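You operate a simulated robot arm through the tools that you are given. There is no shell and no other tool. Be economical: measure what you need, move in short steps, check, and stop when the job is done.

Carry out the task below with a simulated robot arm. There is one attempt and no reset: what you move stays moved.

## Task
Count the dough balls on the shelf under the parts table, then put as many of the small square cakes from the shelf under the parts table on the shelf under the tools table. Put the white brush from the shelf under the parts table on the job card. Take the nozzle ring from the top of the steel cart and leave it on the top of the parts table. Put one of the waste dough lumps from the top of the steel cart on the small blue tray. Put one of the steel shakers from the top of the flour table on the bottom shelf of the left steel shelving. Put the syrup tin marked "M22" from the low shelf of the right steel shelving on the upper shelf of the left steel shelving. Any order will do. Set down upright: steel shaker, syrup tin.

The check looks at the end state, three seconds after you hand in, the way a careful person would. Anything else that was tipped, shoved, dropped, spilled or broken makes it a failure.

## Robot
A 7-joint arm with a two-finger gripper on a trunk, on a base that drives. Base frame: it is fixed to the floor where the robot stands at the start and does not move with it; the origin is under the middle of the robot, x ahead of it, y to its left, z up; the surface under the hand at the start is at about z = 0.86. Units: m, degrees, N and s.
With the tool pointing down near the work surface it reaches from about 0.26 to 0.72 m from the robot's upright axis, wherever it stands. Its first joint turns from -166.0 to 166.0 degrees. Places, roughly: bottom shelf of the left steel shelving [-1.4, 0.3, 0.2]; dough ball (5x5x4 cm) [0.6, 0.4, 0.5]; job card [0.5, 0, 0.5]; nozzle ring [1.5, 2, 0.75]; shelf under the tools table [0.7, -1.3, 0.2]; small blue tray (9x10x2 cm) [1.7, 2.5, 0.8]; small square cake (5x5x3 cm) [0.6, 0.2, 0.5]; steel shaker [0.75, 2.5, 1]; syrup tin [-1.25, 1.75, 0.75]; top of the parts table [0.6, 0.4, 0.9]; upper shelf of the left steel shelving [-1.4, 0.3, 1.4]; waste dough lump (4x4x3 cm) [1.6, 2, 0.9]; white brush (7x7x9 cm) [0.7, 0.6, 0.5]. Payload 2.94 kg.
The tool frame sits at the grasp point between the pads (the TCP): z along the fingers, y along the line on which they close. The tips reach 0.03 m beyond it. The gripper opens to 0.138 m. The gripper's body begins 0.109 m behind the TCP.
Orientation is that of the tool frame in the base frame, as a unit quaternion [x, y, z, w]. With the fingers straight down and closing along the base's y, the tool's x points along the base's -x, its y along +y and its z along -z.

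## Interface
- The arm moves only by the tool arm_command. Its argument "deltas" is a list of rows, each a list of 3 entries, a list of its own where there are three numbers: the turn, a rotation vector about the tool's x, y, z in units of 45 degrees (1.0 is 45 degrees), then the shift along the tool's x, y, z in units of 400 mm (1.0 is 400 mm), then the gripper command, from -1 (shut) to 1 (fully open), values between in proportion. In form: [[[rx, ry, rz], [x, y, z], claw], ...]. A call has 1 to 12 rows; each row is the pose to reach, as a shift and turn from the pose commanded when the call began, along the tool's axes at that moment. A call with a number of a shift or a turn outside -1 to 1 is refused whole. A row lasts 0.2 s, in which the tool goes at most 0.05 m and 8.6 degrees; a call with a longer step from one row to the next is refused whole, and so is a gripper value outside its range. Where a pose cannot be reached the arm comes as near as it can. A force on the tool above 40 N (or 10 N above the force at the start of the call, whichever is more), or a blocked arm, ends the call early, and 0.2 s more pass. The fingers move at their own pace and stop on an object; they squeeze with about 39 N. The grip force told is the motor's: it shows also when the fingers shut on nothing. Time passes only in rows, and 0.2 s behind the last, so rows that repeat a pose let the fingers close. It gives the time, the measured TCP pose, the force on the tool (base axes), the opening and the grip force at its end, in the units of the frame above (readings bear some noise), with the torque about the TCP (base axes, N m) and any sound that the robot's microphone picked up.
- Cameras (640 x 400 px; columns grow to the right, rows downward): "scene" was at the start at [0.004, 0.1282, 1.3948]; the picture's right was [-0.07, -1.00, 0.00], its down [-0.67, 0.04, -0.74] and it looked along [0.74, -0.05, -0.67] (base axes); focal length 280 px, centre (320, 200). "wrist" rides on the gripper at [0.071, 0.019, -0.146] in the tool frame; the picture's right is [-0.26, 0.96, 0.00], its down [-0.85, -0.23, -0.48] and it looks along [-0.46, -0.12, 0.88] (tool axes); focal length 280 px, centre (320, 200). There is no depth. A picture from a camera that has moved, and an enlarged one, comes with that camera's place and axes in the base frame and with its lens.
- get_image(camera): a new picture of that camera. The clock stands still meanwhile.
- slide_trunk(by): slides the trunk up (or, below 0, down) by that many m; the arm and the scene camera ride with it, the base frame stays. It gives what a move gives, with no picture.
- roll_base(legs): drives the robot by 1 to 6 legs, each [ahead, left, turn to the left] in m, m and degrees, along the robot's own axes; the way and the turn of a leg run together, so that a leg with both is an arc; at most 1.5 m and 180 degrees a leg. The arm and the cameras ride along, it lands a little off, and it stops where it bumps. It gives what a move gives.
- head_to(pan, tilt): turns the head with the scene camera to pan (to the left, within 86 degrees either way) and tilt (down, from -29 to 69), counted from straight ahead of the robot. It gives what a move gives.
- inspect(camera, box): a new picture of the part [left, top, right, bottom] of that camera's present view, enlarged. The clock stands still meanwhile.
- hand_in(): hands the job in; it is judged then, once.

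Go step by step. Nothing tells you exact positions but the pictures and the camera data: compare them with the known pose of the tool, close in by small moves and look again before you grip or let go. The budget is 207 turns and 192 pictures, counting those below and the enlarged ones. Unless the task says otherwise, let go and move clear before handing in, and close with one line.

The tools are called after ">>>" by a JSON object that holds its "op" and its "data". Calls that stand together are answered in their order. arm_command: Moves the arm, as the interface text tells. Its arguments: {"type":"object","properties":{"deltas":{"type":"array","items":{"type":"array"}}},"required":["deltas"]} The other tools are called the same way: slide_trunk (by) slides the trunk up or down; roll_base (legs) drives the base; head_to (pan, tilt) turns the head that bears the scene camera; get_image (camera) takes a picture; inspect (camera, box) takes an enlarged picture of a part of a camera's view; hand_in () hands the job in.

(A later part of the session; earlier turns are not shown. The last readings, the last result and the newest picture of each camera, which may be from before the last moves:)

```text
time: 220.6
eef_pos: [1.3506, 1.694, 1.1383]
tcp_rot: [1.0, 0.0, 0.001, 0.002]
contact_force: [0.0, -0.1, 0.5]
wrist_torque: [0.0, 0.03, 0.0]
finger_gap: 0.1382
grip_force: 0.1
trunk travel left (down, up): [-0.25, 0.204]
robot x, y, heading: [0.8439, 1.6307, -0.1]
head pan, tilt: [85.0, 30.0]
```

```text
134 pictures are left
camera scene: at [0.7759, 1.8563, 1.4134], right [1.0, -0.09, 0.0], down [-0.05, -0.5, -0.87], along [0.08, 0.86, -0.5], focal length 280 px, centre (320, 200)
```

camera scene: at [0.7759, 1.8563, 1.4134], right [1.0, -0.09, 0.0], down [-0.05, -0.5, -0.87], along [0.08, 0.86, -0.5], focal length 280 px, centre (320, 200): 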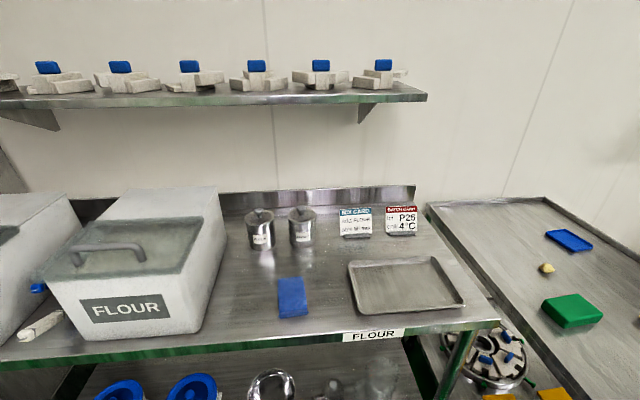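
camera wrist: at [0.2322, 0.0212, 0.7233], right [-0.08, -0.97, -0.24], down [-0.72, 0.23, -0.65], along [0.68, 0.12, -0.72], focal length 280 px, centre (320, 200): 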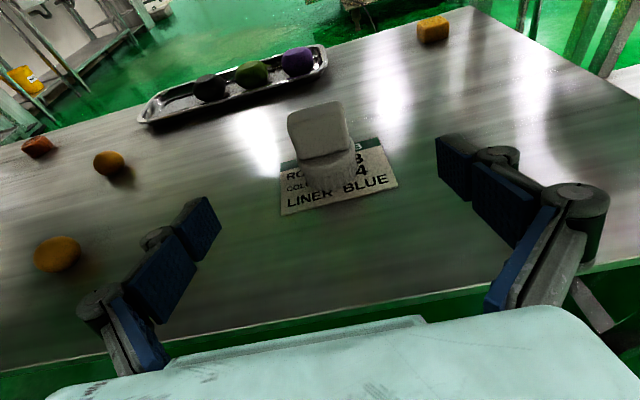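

The cart top carries the ring, four dough lumps, a green box and the flat blue tray at its far end; the shakers stand at the back of the flour table. I zoom and check the far side of the cart.

>>> {"op": "inspect", "data": {"camera": "scene", "box": [220, 180, 340, 260]}}

>>> {"op": "head_to", "data": {"pan": 10, "tilt": 30}}

>>> {"op": "get_image", "data": {"camera": "scene"}}

```text
5.00 times, centred on (280, 220) of scene
camera zoom: at [0.7759, 1.8563, 1.4134], right [1.0, -0.09, 0.0], down [-0.05, -0.5, -0.87], along [0.08, 0.86, -0.5], focal length 1398 px, centre (520, 100)
```

zoom: 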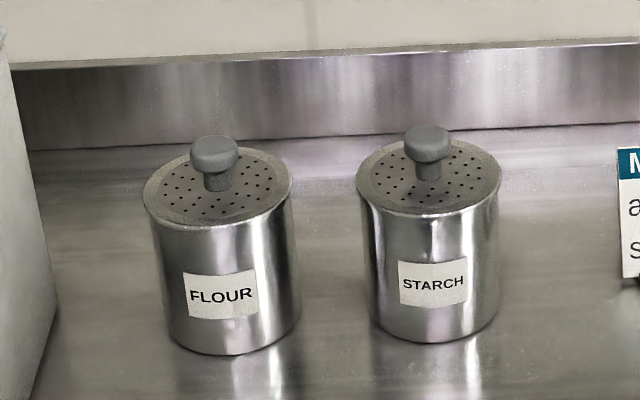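

```text
time: 222.1
eef_pos: [1.3515, 1.6946, 1.1377]
tcp_rot: [1.0, 0.0, 0.001, 0.002]
contact_force: [-0.5, -0.6, 0.0]
wrist_torque: [0.01, -0.01, 0.0]
finger_gap: 0.1379
grip_force: 0.0
trunk travel left (down, up): [-0.25, 0.204]
robot x, y, heading: [0.8457, 1.632, -0.1]
head pan, tilt: [10.0, 30.0]
```

```text
132 pictures are left
camera scene: at [0.8567, 1.7817, 1.4134], right [0.17, -0.99, 0.0], down [-0.49, -0.09, -0.87], along [0.85, 0.15, -0.5], focal length 280 px, centre (320, 200)
```

scene: 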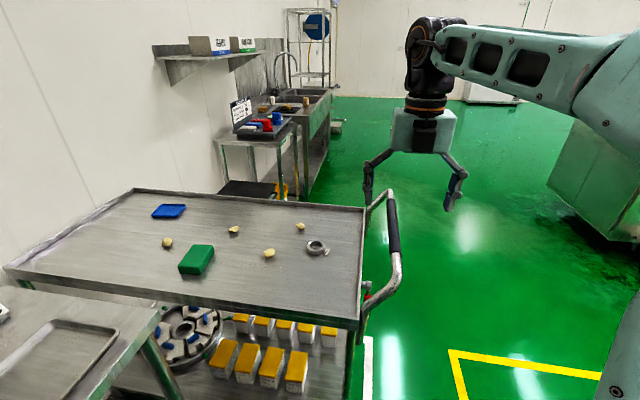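

Free floor beyond the cart. I drive round to its far side, from where ring, lump and tray are all within reach, and turn to face it.

>>> {"op": "roll_base", "data": {"legs": [[0, -0.25, 0], [1.4, 0, 0], [0, 0, 180], [0, -0.45, 0]]}}

>>> {"op": "head_to", "data": {"pan": -25, "tilt": 45}}

>>> {"op": "get_image", "data": {"camera": "scene"}}

```text
time: 243.1
eef_pos: [1.7638, 1.7399, 1.1382]
tcp_rot: [-0.004, 1.0, 0.002, -0.001]
contact_force: [-0.2, 0.3, -0.3]
wrist_torque: [0.0, 0.0, 0.01]
finger_gap: 0.1381
grip_force: 0.1
trunk travel left (down, up): [-0.25, 0.204]
robot x, y, heading: [2.2659, 1.8055, -179.8]
head pan, tilt: [10.0, 30.0]
```

```text
time: 244.1
eef_pos: [1.7635, 1.7393, 1.138]
tcp_rot: [-0.004, 1.0, 0.001, -0.002]
contact_force: [0.3, 0.3, 0.7]
wrist_torque: [0.01, 0.05, -0.01]
finger_gap: 0.1379
grip_force: 0.1
trunk travel left (down, up): [-0.25, 0.204]
robot x, y, heading: [2.2707, 1.802, -180.1]
head pan, tilt: [-25.0, 45.0]
```

```text
131 pictures are left
camera scene: at [2.2758, 1.702, 1.3908], right [0.42, 0.91, 0.0], down [0.64, -0.3, -0.71], along [-0.64, 0.3, -0.71], focal length 280 px, centre (320, 200)
```

scene: 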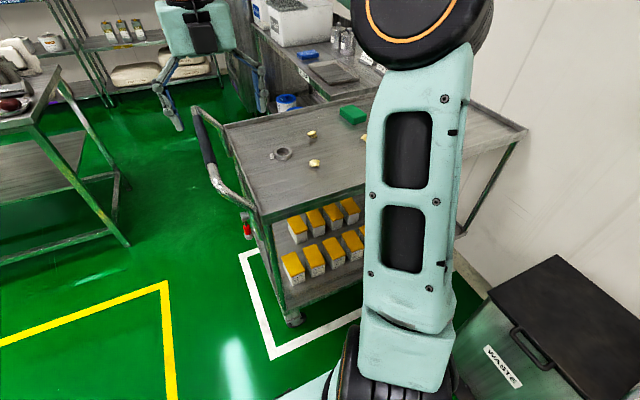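

Heading is now 180°; lump L4 should be near (1.71, 2.00). I move the tool over it and look with the wrist camera.

>>> {"op": "arm_command", "data": {"deltas": [[[0, 0, 0], [0.017, 0.081, 0.059], 1], [[0, 0, 0], [0.034, 0.1625, 0.117], 1], [[0, 0, 0], [0.051, 0.244, 0.176], 1], [[0, 0, 0], [0.069, 0.325, 0.235], 1], [[0, 0, 0], [0.086, 0.406, 0.294], 1], [[0, 0, 0], [0.103, 0.4875, 0.353], 1], [[0, 0, 0], [0.12, 0.569, 0.411], 1], [[0, 0, 0], [0.1375, 0.65, 0.47], 1]]}}

>>> {"op": "get_image", "data": {"camera": "wrist"}}

```text
time: 245.9
eef_pos: [1.7056, 1.9976, 0.9522]
tcp_rot: [-0.004, 1.0, 0.003, 0.0]
contact_force: [-0.1, -0.8, -0.3]
wrist_torque: [0.02, 0.03, -0.02]
finger_gap: 0.1378
grip_force: 0.0
trunk travel left (down, up): [-0.25, 0.204]
robot x, y, heading: [2.2679, 1.806, -179.8]
head pan, tilt: [-25.0, 45.0]
```

```text
130 pictures are left
camera wrist: at [1.636, 2.0169, 1.0985], right [0.25, 0.97, 0.0], down [0.85, -0.23, 0.47], along [0.46, -0.12, -0.88], focal length 280 px, centre (320, 200)
```

wrist: 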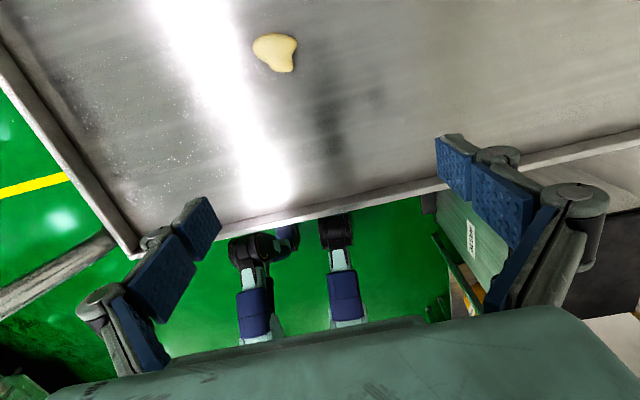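

The true cart surface is about z 0.85 and L4 is at (1.628, 1.975). I bring the base a little closer, then centre on the lump.

>>> {"op": "roll_base", "data": {"legs": [[0.1, -0.13, 0]]}}

>>> {"op": "get_image", "data": {"camera": "wrist"}}

```text
time: 247.7
eef_pos: [1.6067, 2.1309, 0.953]
tcp_rot: [-0.001, 1.0, 0.002, -0.001]
contact_force: [-0.3, -0.8, 0.7]
wrist_torque: [0.03, -0.02, -0.02]
finger_gap: 0.1377
grip_force: 0.0
trunk travel left (down, up): [-0.25, 0.204]
robot x, y, heading: [2.1659, 1.9355, 180.0]
head pan, tilt: [-25.0, 45.0]
```

```text
129 pictures are left
camera wrist: at [1.5363, 2.1485, 1.0989], right [0.26, 0.97, 0.0], down [0.85, -0.23, 0.47], along [0.46, -0.12, -0.88], focal length 280 px, centre (320, 200)
```

wrist: 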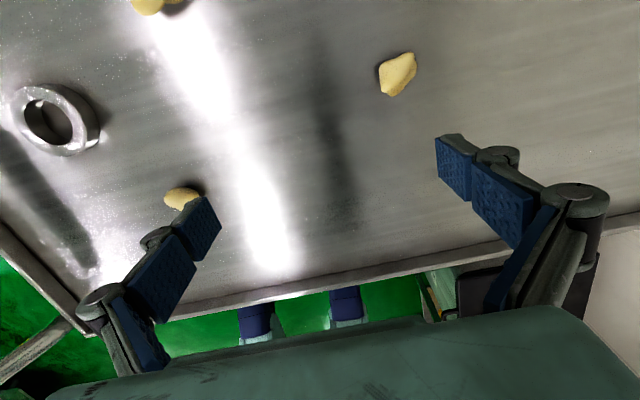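

Lump L2 at (1.57, 2.203) is the nearest to the tray. I centre over it and look again.

>>> {"op": "arm_command", "data": {"deltas": [[[0, 0, 0], [0.05, 0.09, 0], 1], [[0, 0, 0], [0.092, 0.18, 0.05], 1]]}}

>>> {"op": "get_image", "data": {"camera": "wrist"}}

```text
time: 248.2
eef_pos: [1.5704, 2.2035, 0.9324]
tcp_rot: [-0.002, 1.0, 0.002, -0.001]
contact_force: [0.4, 0.2, 0.3]
wrist_torque: [0.01, 0.01, -0.02]
finger_gap: 0.1377
grip_force: 0.0
trunk travel left (down, up): [-0.25, 0.204]
robot x, y, heading: [2.1685, 1.9357, 179.8]
head pan, tilt: [-25.0, 45.0]
```

```text
128 pictures are left
camera wrist: at [1.4996, 2.2218, 1.0789], right [0.26, 0.97, 0.0], down [0.85, -0.23, 0.47], along [0.46, -0.12, -0.88], focal length 280 px, centre (320, 200)
```

wrist: 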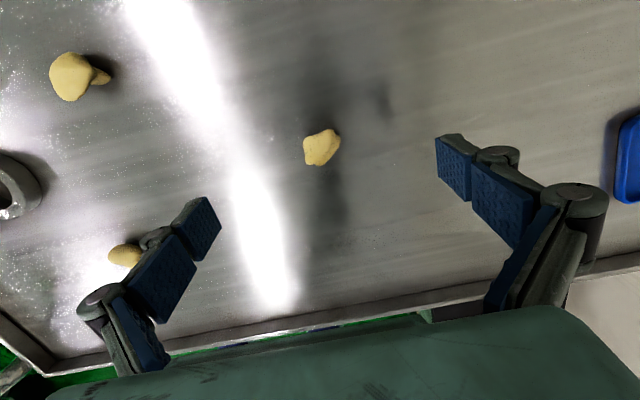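

>>> {"op": "arm_command", "data": {"deltas": [[[0, 0, 0], [0.008, 0, 0.06], 1], [[0, 0, 0], [0.008, 0, 0.11], 1], [[0, 0, 0], [0.008, 0, 0.14], 1], [[0, 0, 0], [0.008, 0, 0.152], 1]]}}

>>> {"op": "get_image", "data": {"camera": "wrist"}}

```text
time: 249.2
eef_pos: [1.5668, 2.2023, 0.8727]
tcp_rot: [-0.002, 1.0, 0.001, -0.001]
contact_force: [0.5, -0.2, 0.2]
wrist_torque: [-0.01, 0.03, -0.01]
finger_gap: 0.1382
grip_force: 0.1
trunk travel left (down, up): [-0.25, 0.204]
robot x, y, heading: [2.1697, 1.9364, 180.2]
head pan, tilt: [-25.0, 45.0]
```

```text
127 pictures are left
camera wrist: at [1.4962, 2.2208, 1.0183], right [0.26, 0.97, 0.0], down [0.85, -0.23, 0.47], along [0.46, -0.12, -0.88], focal length 280 px, centre (320, 200)
```

wrist: 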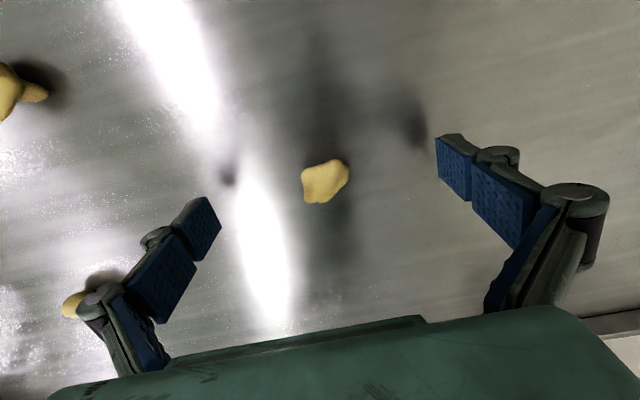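

>>> {"op": "arm_command", "data": {"deltas": [[[0, 0, 0], [0, 0, 0.01], 1], [[0, 0, 0], [0, 0, 0.02], 1], [[0, 0, 0], [0, 0, 0.02], 0.3], [[0, 0, 0], [0, 0, 0.02], -0.3], [[0, 0, 0], [0, 0, 0.02], -1], [[0, 0, 0], [0, 0, 0.02], -1], [[0, 0, 0], [0, 0, 0.02], -1], [[0, 0, 0], [0, 0, 0], -1], [[0, 0, 0], [0, 0, -0.05], -1], [[0, 0, 0], [0, 0, -0.12], -1]]}}

>>> {"op": "get_image", "data": {"camera": "wrist"}}

```text
time: 251.4
eef_pos: [1.5678, 2.202, 0.9191]
tcp_rot: [-0.002, 1.0, 0.003, 0.0]
contact_force: [1.1, 0.1, 0.4]
wrist_torque: [-0.02, -0.02, 0.0]
finger_gap: 0.0271
grip_force: 39.0
trunk travel left (down, up): [-0.25, 0.204]
robot x, y, heading: [2.1704, 1.9303, 180.0]
head pan, tilt: [-25.0, 45.0]
```

```text
126 pictures are left
camera wrist: at [1.4966, 2.2205, 1.0656], right [0.26, 0.97, 0.0], down [0.85, -0.23, 0.47], along [0.46, -0.12, -0.88], focal length 280 px, centre (320, 200)
```

wrist: 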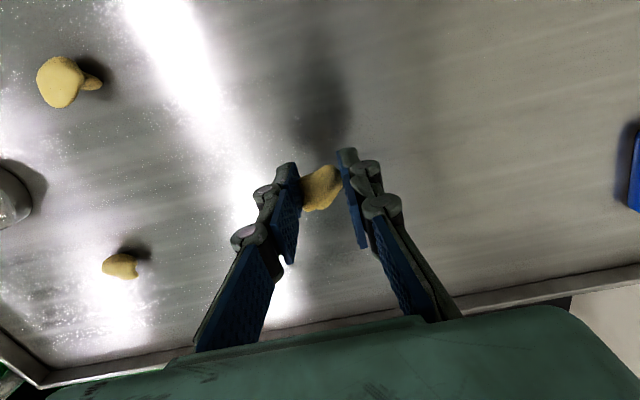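

The lump is held. I move toward the tray and look.

>>> {"op": "arm_command", "data": {"deltas": [[[0, 0, 0], [-0.035, 0.1, -0.02], -1], [[0, 0, 0], [-0.07, 0.2, -0.04], -1], [[0, 0, 0], [-0.105, 0.3, -0.05], -1], [[0, 0, 0], [-0.14, 0.4, -0.05], -1], [[0, 0, 0], [-0.175, 0.5, -0.05], -1]]}}

>>> {"op": "get_image", "data": {"camera": "wrist"}}

```text
time: 252.7
eef_pos: [1.6362, 2.401, 0.9413]
tcp_rot: [-0.002, 1.0, 0.002, -0.001]
contact_force: [0.0, 0.2, -0.6]
wrist_torque: [0.01, 0.02, -0.01]
finger_gap: 0.027
grip_force: 39.3
trunk travel left (down, up): [-0.25, 0.204]
robot x, y, heading: [2.1667, 1.934, 179.7]
head pan, tilt: [-25.0, 45.0]
```

```text
125 pictures are left
camera wrist: at [1.566, 2.4201, 1.0871], right [0.26, 0.97, 0.0], down [0.85, -0.23, 0.47], along [0.46, -0.12, -0.88], focal length 280 px, centre (320, 200)
```

wrist: 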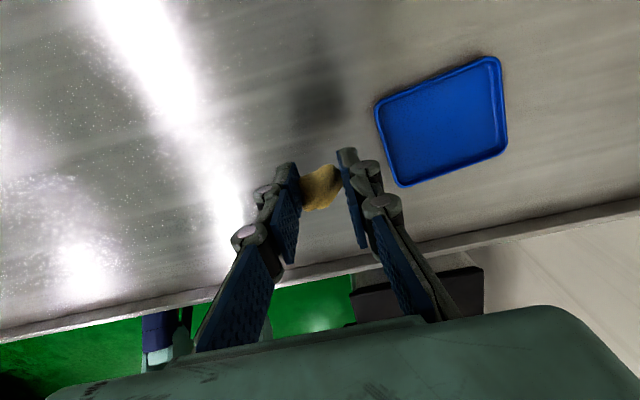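

Tray centre is at (1.648, 2.509). I try to reach it with the arm.

>>> {"op": "arm_command", "data": {"deltas": [[[0, 0, 0], [-0.01, 0.09, 0], -1], [[0, 0, 0], [-0.02, 0.18, 0], -1], [[0, 0, 0], [-0.03, 0.27, 0], -1]]}}

>>> {"op": "get_image", "data": {"camera": "wrist"}}

```text
time: 253.4
eef_pos: [1.6827, 2.4539, 0.9363]
tcp_rot: [-0.002, 1.0, 0.003, -0.002]
contact_force: [-0.2, -0.5, 0.3]
wrist_torque: [0.05, -0.01, 0.0]
finger_gap: 0.027
grip_force: 39.2
out of reach, approached as far as the arm can: row 1, 2, 3
trunk travel left (down, up): [-0.25, 0.204]
robot x, y, heading: [2.1681, 1.9365, 179.9]
head pan, tilt: [-25.0, 45.0]
```

```text
124 pictures are left
camera wrist: at [1.6118, 2.4725, 1.0826], right [0.26, 0.97, 0.0], down [0.85, -0.23, 0.47], along [0.46, -0.12, -0.88], focal length 280 px, centre (320, 200)
```

wrist: 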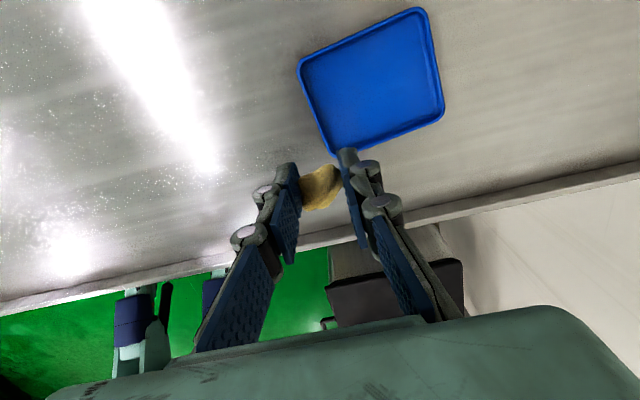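

Just out of reach. I check the room between base, bin and cart before nudging the base.

>>> {"op": "head_to", "data": {"pan": -75, "tilt": 65}}

>>> {"op": "get_image", "data": {"camera": "scene"}}

```text
time: 254.6
eef_pos: [1.6835, 2.4537, 0.9359]
tcp_rot: [-0.002, 1.0, 0.003, -0.001]
contact_force: [-0.6, 0.5, -0.3]
wrist_torque: [0.02, -0.01, -0.02]
finger_gap: 0.0275
grip_force: 39.2
trunk travel left (down, up): [-0.25, 0.204]
robot x, y, heading: [2.1699, 1.9346, 179.9]
head pan, tilt: [-75.0, 65.0]
```

```text
123 pictures are left
camera scene: at [2.2327, 1.8556, 1.3658], right [0.97, 0.26, 0.0], down [0.23, -0.88, -0.42], along [-0.11, 0.41, -0.91], focal length 280 px, centre (320, 200)
```

scene: 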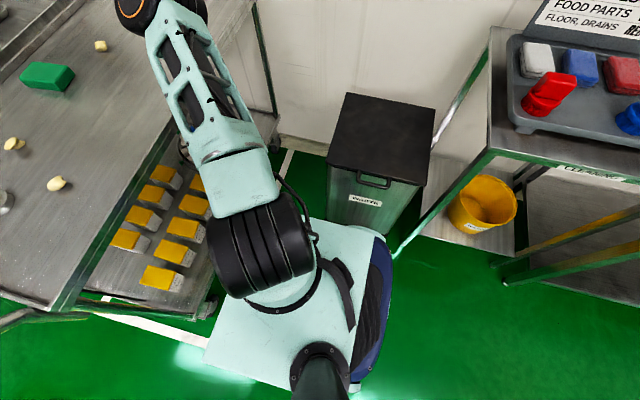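

There's a bit of room toward the cart but not toward the bin. I roll 5 cm forward and tilt the tool outward to gain reach.

>>> {"op": "roll_base", "data": {"legs": [[0.05, 0, 0]]}}

>>> {"op": "arm_command", "data": {"deltas": [[[-0.087, 0.069, 0], [0, 0, 0], -1], [[-0.173, 0.138, 0], [0, 0, 0], -1], [[-0.26, 0.207, 0], [0, 0, 0], -1]]}}

```text
time: 255.6
eef_pos: [1.632, 2.4534, 0.9363]
tcp_rot: [-0.002, 1.0, 0.003, 0.0]
contact_force: [0.5, -0.1, -0.8]
wrist_torque: [0.01, -0.01, 0.02]
finger_gap: 0.0273
grip_force: 38.6
trunk travel left (down, up): [-0.25, 0.204]
robot x, y, heading: [2.1208, 1.934, 179.9]
head pan, tilt: [-75.0, 65.0]
```

```text
time: 256.4
eef_pos: [1.633, 2.4537, 0.9376]
tcp_rot: [-0.002, 0.991, 0.104, -0.084]
contact_force: [-0.4, 0.1, -0.2]
wrist_torque: [-0.03, -0.02, 0.0]
finger_gap: 0.0271
grip_force: 39.0
trunk travel left (down, up): [-0.25, 0.204]
robot x, y, heading: [2.1185, 1.9332, 179.8]
head pan, tilt: [-75.0, 65.0]
```

>>> {"op": "arm_command", "data": {"deltas": [[[0, 0, 0], [-0.02, 0.068, 0.011], -1], [[0, 0, 0], [-0.04, 0.135, 0.022], -1]]}}

>>> {"op": "get_image", "data": {"camera": "wrist"}}

```text
time: 256.9
eef_pos: [1.6484, 2.5099, 0.9356]
tcp_rot: [-0.003, 0.991, 0.104, -0.082]
contact_force: [-1.7, 0.5, -0.6]
wrist_torque: [0.01, 0.04, 0.01]
finger_gap: 0.0271
grip_force: 38.9
trunk travel left (down, up): [-0.25, 0.204]
robot x, y, heading: [2.1177, 1.9333, 180.0]
head pan, tilt: [-75.0, 65.0]
```

```text
122 pictures are left
camera wrist: at [1.6022, 2.4964, 1.0924], right [0.27, 0.95, 0.16], down [0.91, -0.3, 0.27], along [0.31, 0.07, -0.95], focal length 280 px, centre (320, 200)
```

wrist: 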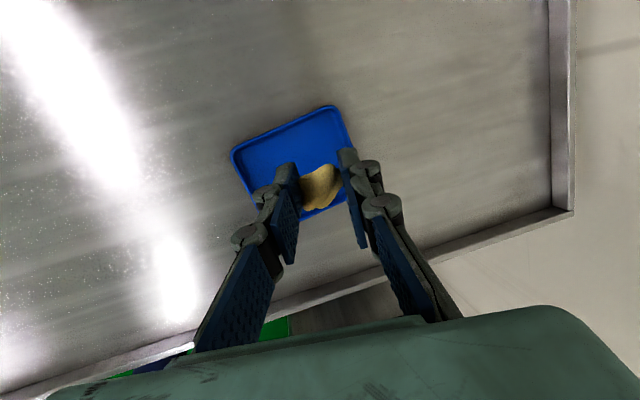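

The lump is over the tray's centre. I lower it, stopping on contact.

>>> {"op": "arm_command", "data": {"deltas": [[[0, 0, 0], [-0.014, -0.017, 0.08], -1], [[0, 0, 0], [-0.021, -0.026, 0.12], -1], [[0, 0, 0], [-0.025, -0.031, 0.145], -1], [[0, 0, 0], [-0.0275, -0.034, 0.159], -1]]}}

>>> {"op": "get_image", "data": {"camera": "wrist"}}

```text
time: 257.9
eef_pos: [1.6475, 2.5083, 0.8782]
tcp_rot: [-0.002, 0.99, 0.108, -0.087]
contact_force: [0.0, 1.1, 27.3]
wrist_torque: [-0.35, -0.18, -0.01]
finger_gap: 0.0269
grip_force: 38.6
trunk travel left (down, up): [-0.25, 0.204]
robot x, y, heading: [2.1208, 1.9349, 179.7]
head pan, tilt: [-75.0, 65.0]
```

```text
121 pictures are left
camera wrist: at [1.6032, 2.4949, 1.0342], right [0.27, 0.95, 0.16], down [0.91, -0.31, 0.26], along [0.3, 0.08, -0.95], focal length 280 px, centre (320, 200)
```

wrist: 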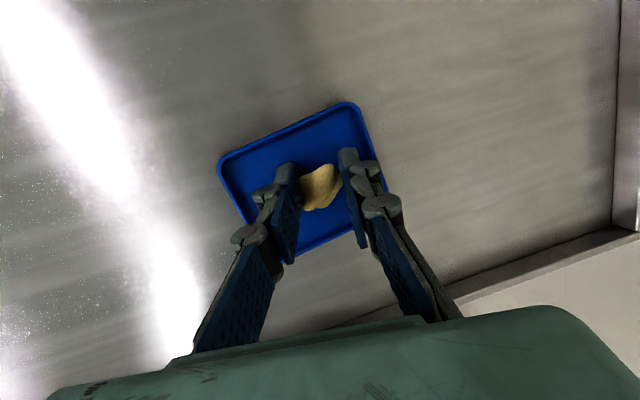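

In the tray. I ease up a few mm, open a little and rise.

>>> {"op": "arm_command", "data": {"deltas": [[[0, 0, 0], [0.002, 0.0026, -0.012], -1], [[0, 0, 0], [0.002, 0.0026, -0.012], -0.4], [[0, 0, 0], [0.002, 0.0026, -0.012], -0.3], [[0, 0, 0], [0.002, 0.0026, -0.012], -0.3], [[0, 0, 0], [0.007, 0.009, -0.05], -0.3], [[0, 0, 0], [0.02, 0.024, -0.12], -0.3], [[0, 0, 0], [0.035, 0.042, -0.2], -0.3]]}}

>>> {"op": "get_image", "data": {"camera": "wrist"}}

```text
time: 259.6
eef_pos: [1.6484, 2.5092, 0.955]
tcp_rot: [-0.003, 0.991, 0.105, -0.082]
contact_force: [-0.3, -0.8, 0.1]
wrist_torque: [-0.02, 0.03, 0.0]
finger_gap: 0.0481
grip_force: 0.0
trunk travel left (down, up): [-0.25, 0.204]
robot x, y, heading: [2.1196, 1.9362, 179.9]
head pan, tilt: [-75.0, 65.0]
```

```text
120 pictures are left
camera wrist: at [1.6029, 2.4959, 1.1102], right [0.27, 0.95, 0.16], down [0.91, -0.3, 0.27], along [0.31, 0.07, -0.95], focal length 280 px, centre (320, 200)
```

wrist: 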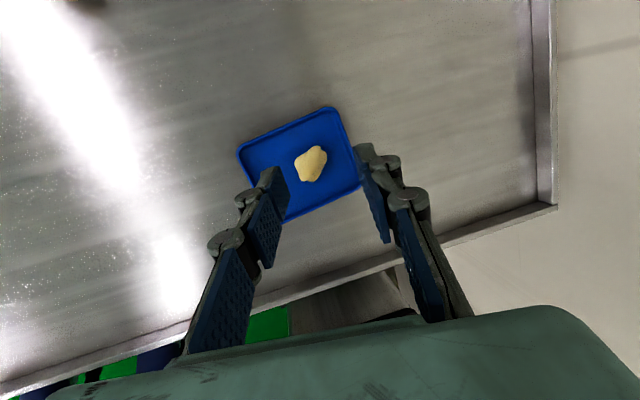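

Lump in the tray. I untilt and move over the ring.

>>> {"op": "arm_command", "data": {"deltas": [[[0.087, -0.069, 0], [0, 0, -0.05], -0.3], [[0.173, -0.138, 0], [0, -0.05, -0.1], 0], [[0.26, -0.207, 0], [0, -0.12, -0.1], 1]]}}

>>> {"op": "arm_command", "data": {"deltas": [[[0, 0, 0], [0.01, -0.12, 0], 1], [[0, 0, 0], [0.03, -0.24, 0], 1], [[0, 0, 0], [0.05, -0.36, 0], 1], [[0, 0, 0], [0.07, -0.48, 0], 1], [[0, 0, 0], [0.09, -0.6, 0], 1], [[0, 0, 0], [0.11, -0.72, 0], 1], [[0, 0, 0], [0.13, -0.84, 0], 1], [[0, 0, 0], [0.13, -0.96, 0], 1]]}}

>>> {"op": "get_image", "data": {"camera": "wrist"}}

```text
time: 260.4
eef_pos: [1.6548, 2.4522, 0.9817]
tcp_rot: [-0.001, 1.0, 0.002, -0.001]
contact_force: [-0.4, -1.1, -0.2]
wrist_torque: [-0.01, 0.03, -0.01]
finger_gap: 0.1241
grip_force: 0.1
trunk travel left (down, up): [-0.25, 0.204]
robot x, y, heading: [2.1175, 1.9336, 179.9]
head pan, tilt: [-75.0, 65.0]
```

```text
time: 262.1
eef_pos: [1.603, 2.0671, 0.9806]
tcp_rot: [-0.002, 1.0, 0.002, -0.002]
contact_force: [-0.6, 0.0, 1.1]
wrist_torque: [-0.05, 0.0, -0.02]
finger_gap: 0.1381
grip_force: 0.2
trunk travel left (down, up): [-0.25, 0.204]
robot x, y, heading: [2.1177, 1.9344, 180.1]
head pan, tilt: [-75.0, 65.0]
```

```text
119 pictures are left
camera wrist: at [1.5327, 2.0849, 1.1272], right [0.26, 0.97, 0.0], down [0.85, -0.23, 0.47], along [0.46, -0.12, -0.88], focal length 280 px, centre (320, 200)
```

wrist: 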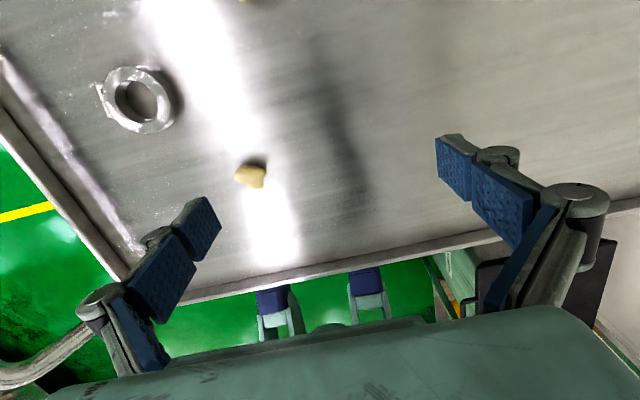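

>>> {"op": "arm_command", "data": {"deltas": [[[0, 0, 0], [0.045, -0.1, 0], 1], [[0, 0, 0], [0.09, -0.2, 0.03], 1], [[0, 0, 0], [0.137, -0.3, 0.06], 1], [[0, 0, 0], [0.183, -0.398, 0.125], 1]]}}

>>> {"op": "get_image", "data": {"camera": "wrist"}}

```text
refused: row 4 steps farther than a row can; nothing moved
```

```text
118 pictures are left
camera wrist: at [1.5327, 2.0849, 1.1272], right [0.26, 0.97, 0.0], down [0.85, -0.23, 0.47], along [0.46, -0.12, -0.88], focal length 280 px, centre (320, 200)
```

wrist: 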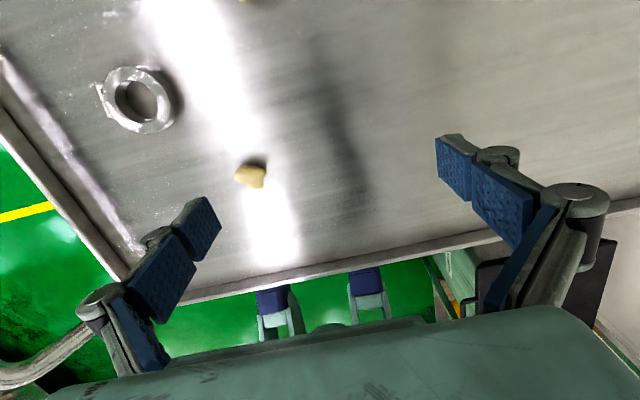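

Row step too long; I use an extra row.

>>> {"op": "arm_command", "data": {"deltas": [[[0, 0, 0], [0.037, -0.08, 0.025], 1], [[0, 0, 0], [0.074, -0.16, 0.05], 1], [[0, 0, 0], [0.11, -0.24, 0.075], 1], [[0, 0, 0], [0.147, -0.32, 0.1], 1], [[0, 0, 0], [0.183, -0.398, 0.125], 1]]}}

>>> {"op": "get_image", "data": {"camera": "wrist"}}

```text
time: 263.4
eef_pos: [1.529, 1.9091, 0.9286]
tcp_rot: [-0.003, 1.0, 0.004, -0.001]
contact_force: [0.5, 0.1, -0.3]
wrist_torque: [-0.03, -0.02, 0.01]
finger_gap: 0.1382
grip_force: 0.1
trunk travel left (down, up): [-0.25, 0.204]
robot x, y, heading: [2.1186, 1.9327, 179.9]
head pan, tilt: [-75.0, 65.0]
```

```text
117 pictures are left
camera wrist: at [1.4594, 1.9275, 1.0745], right [0.26, 0.97, 0.0], down [0.85, -0.23, 0.47], along [0.46, -0.12, -0.88], focal length 280 px, centre (320, 200)
```

wrist: 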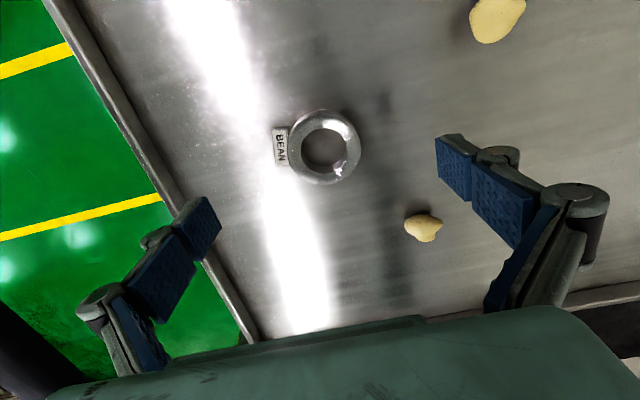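

The ring carries a BEAN tag on its -y side, so I'll turn the wrist 75° to grip across the bare sides.

>>> {"op": "arm_command", "data": {"deltas": [[[0, 0, -0.167], [0, 0, 0], 1], [[0, 0, -0.333], [0, 0, 0], 1], [[0, 0, -0.5], [0, 0, 0], 1], [[0, 0, -0.667], [0, 0, 0], 1], [[0, 0, -0.833], [0, 0, 0], 1]]}}

>>> {"op": "arm_command", "data": {"deltas": [[[0, 0, -0.167], [0, 0, 0], 1], [[0, 0, -0.333], [0, 0, 0], 1], [[0, 0, -0.5], [0, 0, 0], 1], [[0, 0, -0.667], [0, 0, 0], 1], [[0, 0, -0.833], [0, 0, 0], 1]]}}

>>> {"op": "get_image", "data": {"camera": "wrist"}}

```text
time: 264.6
eef_pos: [1.5297, 1.9108, 0.9304]
tcp_rot: [-0.324, 0.946, 0.003, 0.0]
contact_force: [0.9, -0.1, -1.0]
wrist_torque: [0.0, 0.01, 0.0]
finger_gap: 0.1379
grip_force: 0.1
trunk travel left (down, up): [-0.25, 0.204]
robot x, y, heading: [2.1198, 1.9335, 179.6]
head pan, tilt: [-75.0, 65.0]
```

```text
time: 265.8
eef_pos: [1.5306, 1.9089, 0.9299]
tcp_rot: [-0.612, 0.791, 0.003, 0.0]
contact_force: [0.3, 0.8, 0.5]
wrist_torque: [-0.01, 0.03, 0.02]
finger_gap: 0.1378
grip_force: 0.1
trunk travel left (down, up): [-0.25, 0.204]
robot x, y, heading: [2.1227, 1.9335, 180.0]
head pan, tilt: [-75.0, 65.0]
```

```text
116 pictures are left
camera wrist: at [1.495, 1.8456, 1.0758], right [-0.87, 0.5, 0.0], down [0.44, 0.76, 0.48], along [0.23, 0.42, -0.88], focal length 280 px, centre (320, 200)
```

wrist: 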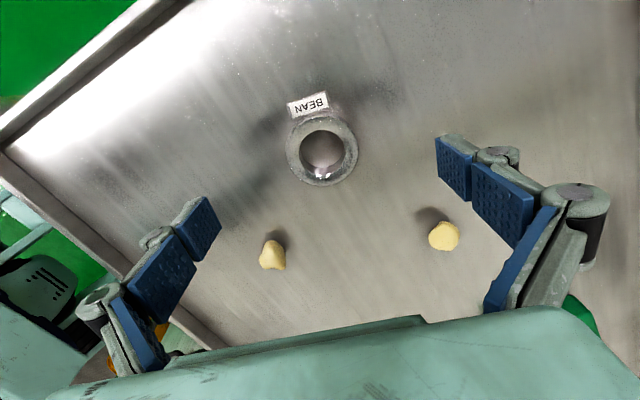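

Aligned: tag away from the pads. I lower and grip.

>>> {"op": "arm_command", "data": {"deltas": [[[0, 0, 0], [-0.011, 0.003, 0.08], 1], [[0, 0, 0], [-0.011, 0.003, 0.14], 1], [[0, 0, 0], [-0.011, 0.003, 0.16], 1], [[0, 0, 0], [-0.011, 0.003, 0.16], 0.3], [[0, 0, 0], [-0.011, 0.003, 0.16], -0.2], [[0, 0, 0], [-0.011, 0.003, 0.16], -1], [[0, 0, 0], [-0.011, 0.003, 0.16], -1], [[0, 0, 0], [-0.011, 0.003, 0.14], -1], [[0, 0, 0], [-0.011, 0.003, 0.08], -1], [[0, 0, 0], [-0.011, 0.003, -0.02], -1]]}}

>>> {"op": "get_image", "data": {"camera": "wrist"}}

```text
time: 267.9
eef_pos: [1.5312, 1.9156, 0.9375]
tcp_rot: [-0.61, 0.793, 0.002, 0.0]
contact_force: [0.3, -1.0, -1.8]
wrist_torque: [0.02, -0.01, -0.01]
finger_gap: 0.0564
grip_force: 39.0
trunk travel left (down, up): [-0.25, 0.204]
robot x, y, heading: [2.117, 1.9314, 179.8]
head pan, tilt: [-75.0, 65.0]
```

```text
115 pictures are left
camera wrist: at [1.4941, 1.8509, 1.0836], right [-0.87, 0.5, 0.0], down [0.44, 0.76, 0.48], along [0.24, 0.42, -0.88], focal length 280 px, centre (320, 200)
```

wrist: 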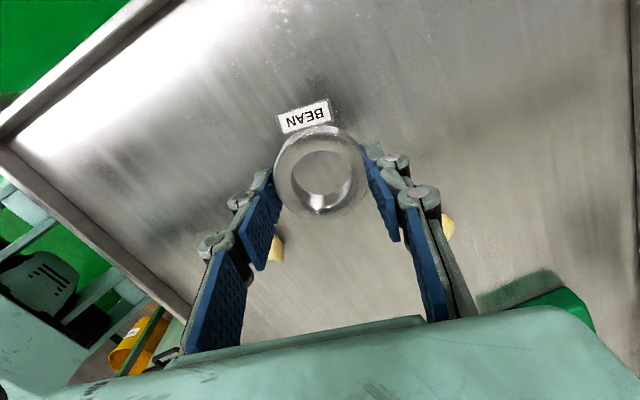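

Ring held. I lift high, back off from the cart and head for the rear side of the parts table.

>>> {"op": "arm_command", "data": {"deltas": [[[0, 0, 0], [0, 0, -0.1], -1], [[0, 0, 0], [0, 0, -0.2], -1], [[0, 0, 0], [0, 0, -0.3], -1], [[0, 0, 0], [0, 0, -0.4], -1], [[0, 0, 0], [0, 0, -0.5], -1]]}}

>>> {"op": "roll_base", "data": {"legs": [[-0.2, 0, 0], [0, 0.9, 0]]}}

>>> {"op": "head_to", "data": {"pan": 20, "tilt": 30}}

>>> {"op": "get_image", "data": {"camera": "scene"}}

```text
time: 269.1
eef_pos: [1.5314, 1.9135, 1.1379]
tcp_rot: [-0.61, 0.792, 0.002, 0.001]
contact_force: [0.4, -0.7, -1.5]
wrist_torque: [-0.01, 0.02, 0.01]
finger_gap: 0.0562
grip_force: 39.6
trunk travel left (down, up): [-0.25, 0.204]
robot x, y, heading: [2.1211, 1.933, 179.7]
head pan, tilt: [-75.0, 65.0]
```

```text
time: 278.7
eef_pos: [1.7392, 0.9974, 1.138]
tcp_rot: [-0.617, 0.787, 0.003, 0.0]
contact_force: [-0.6, 0.0, -1.3]
wrist_torque: [-0.02, -0.01, -0.02]
finger_gap: 0.056
grip_force: 38.8
trunk travel left (down, up): [-0.25, 0.204]
robot x, y, heading: [2.3255, 1.0275, -178.8]
head pan, tilt: [-75.0, 65.0]
```

```text
time: 280.4
eef_pos: [1.7389, 0.9962, 1.1374]
tcp_rot: [-0.618, 0.787, 0.002, 0.001]
contact_force: [-0.2, 0.4, -1.5]
wrist_torque: [0.0, 0.02, 0.01]
finger_gap: 0.0563
grip_force: 39.0
trunk travel left (down, up): [-0.25, 0.204]
robot x, y, heading: [2.328, 1.0273, -178.8]
head pan, tilt: [20.0, 30.0]
```

```text
114 pictures are left
camera scene: at [2.3246, 0.8606, 1.4134], right [-0.36, 0.93, 0.0], down [0.47, 0.18, -0.87], along [-0.81, -0.31, -0.5], focal length 280 px, centre (320, 200)
```

scene: 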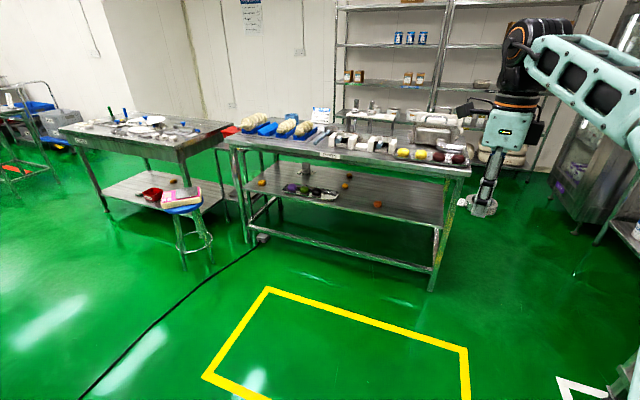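

The front of the table has the free space. I turn round here in the open and drive back along the corridor to the front side.

>>> {"op": "roll_base", "data": {"legs": [[0, -0.42, 0], [0, 0, -180], [-1.4, 0, -1.2], [-1.4, 0, 0]]}}

>>> {"op": "head_to", "data": {"pan": -30, "tilt": 35}}

>>> {"op": "get_image", "data": {"camera": "scene"}}

```text
time: 305.4
eef_pos: [0.0642, 1.5273, 1.1376]
tcp_rot: [0.816, 0.579, 0.0, 0.002]
contact_force: [-0.2, -1.0, -1.1]
wrist_torque: [0.0, 0.01, -0.02]
finger_gap: 0.0561
grip_force: 38.8
trunk travel left (down, up): [-0.25, 0.204]
robot x, y, heading: [-0.5184, 1.5541, -4.7]
head pan, tilt: [20.0, 30.0]
```

```text
time: 306.6
eef_pos: [0.0643, 1.5285, 1.1377]
tcp_rot: [0.816, 0.578, 0.0, 0.002]
contact_force: [-0.1, -0.5, -2.0]
wrist_torque: [-0.01, 0.02, -0.01]
finger_gap: 0.0563
grip_force: 39.2
trunk travel left (down, up): [-0.25, 0.204]
robot x, y, heading: [-0.5249, 1.5551, -4.4]
head pan, tilt: [-30.0, 35.0]
```

```text
113 pictures are left
camera scene: at [-0.5178, 1.6437, 1.4056], right [-0.57, -0.82, 0.0], down [-0.47, 0.33, -0.82], along [0.67, -0.46, -0.57], focal length 280 px, centre (320, 200)
```

scene: 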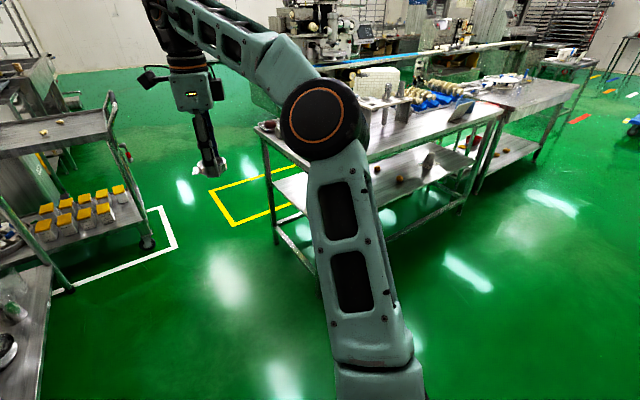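

>>> {"op": "roll_base", "data": {"legs": [[0, 0, 4.5], [0, -1.1, 0], [0.25, 0, 0]]}}

>>> {"op": "head_to", "data": {"pan": 10, "tilt": 45}}

>>> {"op": "get_image", "data": {"camera": "scene"}}

>>> {"op": "get_image", "data": {"camera": "wrist"}}

```text
time: 318.4
eef_pos: [0.3074, 0.4623, 1.1376]
tcp_rot: [0.796, 0.605, 0.0, 0.002]
contact_force: [-1.4, -0.3, -1.6]
wrist_torque: [-0.01, 0.02, 0.01]
finger_gap: 0.056
grip_force: 39.1
trunk travel left (down, up): [-0.25, 0.204]
robot x, y, heading: [-0.2796, 0.4472, -0.6]
head pan, tilt: [-30.0, 35.0]
```

```text
time: 319.5
eef_pos: [0.3069, 0.4628, 1.1381]
tcp_rot: [0.796, 0.605, 0.0, 0.002]
contact_force: [-0.4, 0.0, -1.2]
wrist_torque: [-0.03, 0.02, 0.02]
finger_gap: 0.0562
grip_force: 38.7
trunk travel left (down, up): [-0.25, 0.204]
robot x, y, heading: [-0.2773, 0.4494, -0.6]
head pan, tilt: [10.0, 45.0]
```

```text
112 pictures are left
camera scene: at [-0.2772, 0.5972, 1.3908], right [0.16, -0.99, 0.0], down [-0.7, -0.11, -0.71], along [0.7, 0.11, -0.71], focal length 280 px, centre (320, 200)
```

scene: 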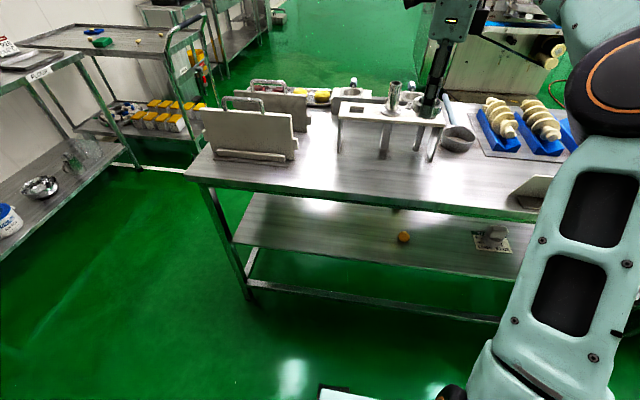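

```text
111 pictures are left
camera wrist: at [0.3442, 0.5266, 1.2835], right [0.86, -0.51, 0.0], down [-0.45, -0.75, 0.48], along [-0.24, -0.41, -0.88], focal length 280 px, centre (320, 200)
```

wrist: 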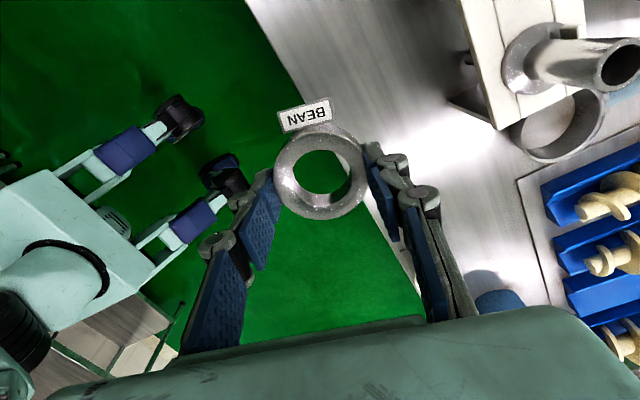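

The front strip between the rack and the NEXT JOB card is free; I'll set the ring near (0.39, 0.26).

>>> {"op": "roll_base", "data": {"legs": [[0.085, -0.2, 0.5]]}}

>>> {"op": "arm_command", "data": {"deltas": [[[0, 0, 0], [0, 0, 0.12], -1], [[0, 0, 0], [0, 0, 0.24], -1], [[0, 0, 0], [0, 0, 0.36], -1], [[0, 0, 0], [0, 0, 0.46], -1]]}}

>>> {"op": "get_image", "data": {"camera": "wrist"}}

>>> {"op": "get_image", "data": {"camera": "scene"}}

```text
time: 321.8
eef_pos: [0.3893, 0.2655, 1.1374]
tcp_rot: [0.794, 0.608, 0.0, 0.003]
contact_force: [-0.2, 0.4, -2.6]
wrist_torque: [0.0, -0.02, -0.01]
finger_gap: 0.0562
grip_force: 39.1
trunk travel left (down, up): [-0.25, 0.204]
robot x, y, heading: [-0.201, 0.2492, -0.4]
head pan, tilt: [10.0, 45.0]
```

```text
time: 322.8
eef_pos: [0.3905, 0.2661, 0.9547]
tcp_rot: [0.794, 0.608, 0.0, 0.002]
contact_force: [0.4, 0.4, -1.1]
wrist_torque: [-0.01, -0.01, -0.01]
finger_gap: 0.0559
grip_force: 39.1
trunk travel left (down, up): [-0.25, 0.204]
robot x, y, heading: [-0.2021, 0.2477, -0.3]
head pan, tilt: [10.0, 45.0]
```

```text
110 pictures are left
camera wrist: at [0.428, 0.3304, 1.1], right [0.86, -0.5, 0.0], down [-0.45, -0.76, 0.48], along [-0.24, -0.41, -0.88], focal length 280 px, centre (320, 200)
```

wrist: 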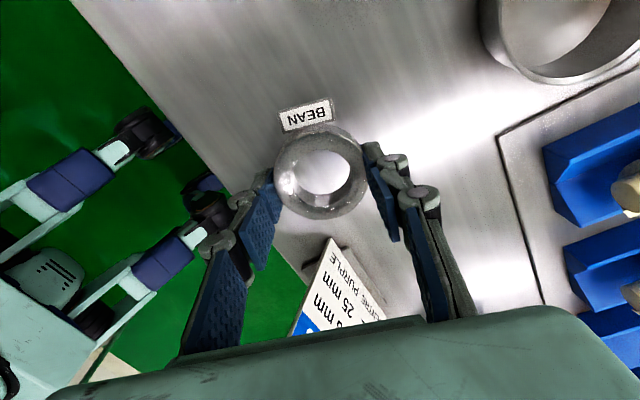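

```text
109 pictures are left
camera scene: at [-0.1957, 0.3974, 1.3909], right [0.17, -0.99, 0.0], down [-0.7, -0.12, -0.71], along [0.7, 0.12, -0.71], focal length 280 px, centre (320, 200)
```

scene: 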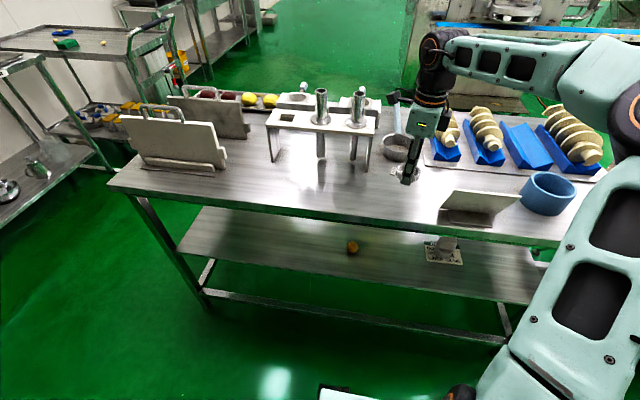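

>>> {"op": "arm_command", "data": {"deltas": [[[0, 0, 0], [0, 0, 0.08], -1], [[0, 0, 0], [0, 0, 0.12], -1], [[0, 0, 0], [0, 0, 0.14], -1], [[0, 0, 0], [0, 0, 0.15], -1], [[0, 0, 0], [0, 0, 0.157], -1], [[0, 0, 0], [0, 0, 0.164], -1], [[0, 0, 0], [0, 0, 0.171], -1]]}}

>>> {"op": "get_image", "data": {"camera": "wrist"}}

```text
time: 324.4
eef_pos: [0.3904, 0.2663, 0.89]
tcp_rot: [0.795, 0.607, 0.003, 0.005]
contact_force: [4.4, 0.0, 26.4]
wrist_torque: [0.32, 0.61, 0.01]
finger_gap: 0.0563
grip_force: 39.1
trunk travel left (down, up): [-0.25, 0.204]
robot x, y, heading: [-0.1982, 0.246, -0.3]
head pan, tilt: [10.0, 45.0]
```

```text
108 pictures are left
camera wrist: at [0.4259, 0.3298, 1.0356], right [0.86, -0.51, 0.01], down [-0.45, -0.76, 0.47], along [-0.23, -0.41, -0.88], focal length 280 px, centre (320, 200)
```

wrist: 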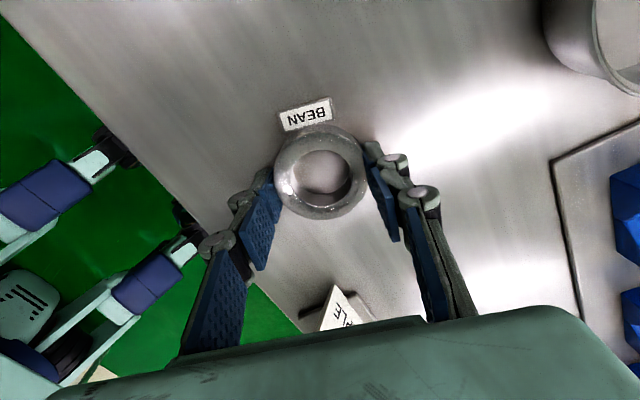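

It rests on the table. I open part-way and rise.

>>> {"op": "arm_command", "data": {"deltas": [[[0, 0, 0], [0, 0, -0.008], -1], [[0, 0, 0], [0, 0, -0.008], 0], [[0, 0, 0], [0, 0, -0.008], 0.3], [[0, 0, 0], [0, 0, -0.008], 0.3], [[0, 0, 0], [0, 0, -0.1], 0.3], [[0, 0, 0], [0, 0, -0.2], 0.3], [[0, 0, 0], [0, 0, -0.32], 0.3], [[0, 0, 0], [0, 0, -0.44], 0.5], [[0, 0, 0], [0, 0, -0.56], 1], [[0, 0, 0], [0, 0, -0.65], 1]]}}

>>> {"op": "get_image", "data": {"camera": "wrist"}}

```text
time: 326.6
eef_pos: [0.3888, 0.265, 1.1435]
tcp_rot: [0.794, 0.608, -0.002, 0.003]
contact_force: [-0.2, 0.3, -1.1]
wrist_torque: [-0.02, -0.04, 0.01]
finger_gap: 0.138
grip_force: 0.2
trunk travel left (down, up): [-0.25, 0.204]
robot x, y, heading: [-0.2013, 0.2516, -0.4]
head pan, tilt: [10.0, 45.0]
```

```text
107 pictures are left
camera wrist: at [0.4253, 0.3298, 1.2905], right [0.86, -0.5, 0.0], down [-0.44, -0.76, 0.48], along [-0.24, -0.42, -0.88], focal length 280 px, centre (320, 200)
```

wrist: 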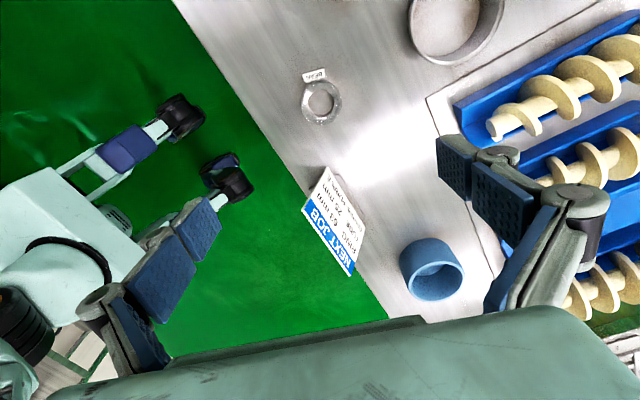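

Ring placed. Now I back off, square up the wrist, pull the arm in and turn toward the shelving.

>>> {"op": "roll_base", "data": {"legs": [[-0.3, 0, 0]]}}

>>> {"op": "arm_command", "data": {"deltas": [[[0, 0, 0.167], [0, 0, 0], 1], [[0, 0, 0.333], [0, 0, 0], 1], [[0, 0, 0.5], [0, 0, 0], 1], [[0, 0, 0.667], [0, 0, 0], 1], [[0, 0, 0.833], [0, 0, 0], 1]]}}

>>> {"op": "arm_command", "data": {"deltas": [[[0, 0, 0.167], [0, 0, 0], 1], [[0, 0, 0.333], [0, 0, 0], 1], [[0, 0, 0.5], [0, 0, 0], 1], [[0, 0, 0.667], [0, 0, 0], 1], [[0, 0, 0.833], [0, 0, 0], 1], [[0, 0, 0.833], [-0.1, 0, 0], 1], [[0, 0, 0.833], [-0.2, 0, 0], 1], [[0, 0, 0.833], [-0.3, 0, 0], 1]]}}

>>> {"op": "roll_base", "data": {"legs": [[0, 0, 90]]}}

>>> {"op": "head_to", "data": {"pan": 75, "tilt": 15}}

>>> {"op": "get_image", "data": {"camera": "scene"}}

```text
time: 328.7
eef_pos: [0.0891, 0.2677, 1.1443]
tcp_rot: [0.793, 0.609, 0.0, 0.003]
contact_force: [0.2, -0.6, -0.2]
wrist_torque: [0.04, 0.02, 0.02]
finger_gap: 0.1377
grip_force: 0.0
trunk travel left (down, up): [-0.25, 0.204]
robot x, y, heading: [-0.4946, 0.2545, -0.2]
head pan, tilt: [10.0, 45.0]
```

```text
time: 329.9
eef_pos: [0.0894, 0.2692, 1.1439]
tcp_rot: [0.947, 0.322, 0.001, 0.003]
contact_force: [0.5, 0.6, 0.5]
wrist_torque: [0.04, -0.01, -0.03]
finger_gap: 0.1376
grip_force: 0.1
trunk travel left (down, up): [-0.25, 0.204]
robot x, y, heading: [-0.4966, 0.2497, -0.4]
head pan, tilt: [10.0, 45.0]
```

```text
time: 331.7
eef_pos: [-0.0063, 0.1978, 1.1441]
tcp_rot: [1.0, 0.0, 0.001, 0.003]
contact_force: [0.1, 0.5, -0.9]
wrist_torque: [-0.03, 0.03, 0.01]
finger_gap: 0.1382
grip_force: 0.0
trunk travel left (down, up): [-0.25, 0.204]
robot x, y, heading: [-0.4941, 0.2503, -0.0]
head pan, tilt: [10.0, 45.0]
```

```text
time: 335.9
eef_pos: [-0.4412, 0.7412, 1.1451]
tcp_rot: [0.708, 0.706, 0.002, 0.001]
contact_force: [0.3, -0.5, 0.3]
wrist_torque: [-0.01, 0.02, 0.0]
finger_gap: 0.1377
grip_force: 0.1
trunk travel left (down, up): [-0.25, 0.204]
robot x, y, heading: [-0.4939, 0.2509, 89.5]
head pan, tilt: [10.0, 45.0]
```

```text
time: 337.3
eef_pos: [-0.4413, 0.7412, 1.1443]
tcp_rot: [0.708, 0.706, 0.003, 0.001]
contact_force: [-0.7, -0.5, 0.4]
wrist_torque: [0.0, -0.01, -0.01]
finger_gap: 0.1381
grip_force: 0.0
trunk travel left (down, up): [-0.25, 0.204]
robot x, y, heading: [-0.4986, 0.2517, 89.2]
head pan, tilt: [75.0, 15.0]
```

```text
106 pictures are left
camera scene: at [-0.722, 0.1963, 1.4376], right [0.27, 0.96, 0.0], down [0.25, -0.07, -0.97], along [-0.93, 0.26, -0.26], focal length 280 px, centre (320, 200)
```

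scene: 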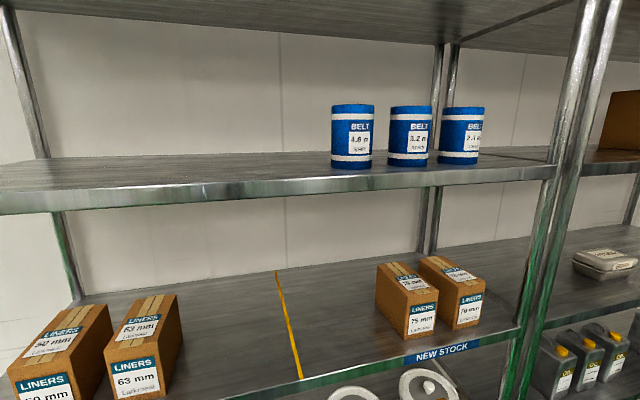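

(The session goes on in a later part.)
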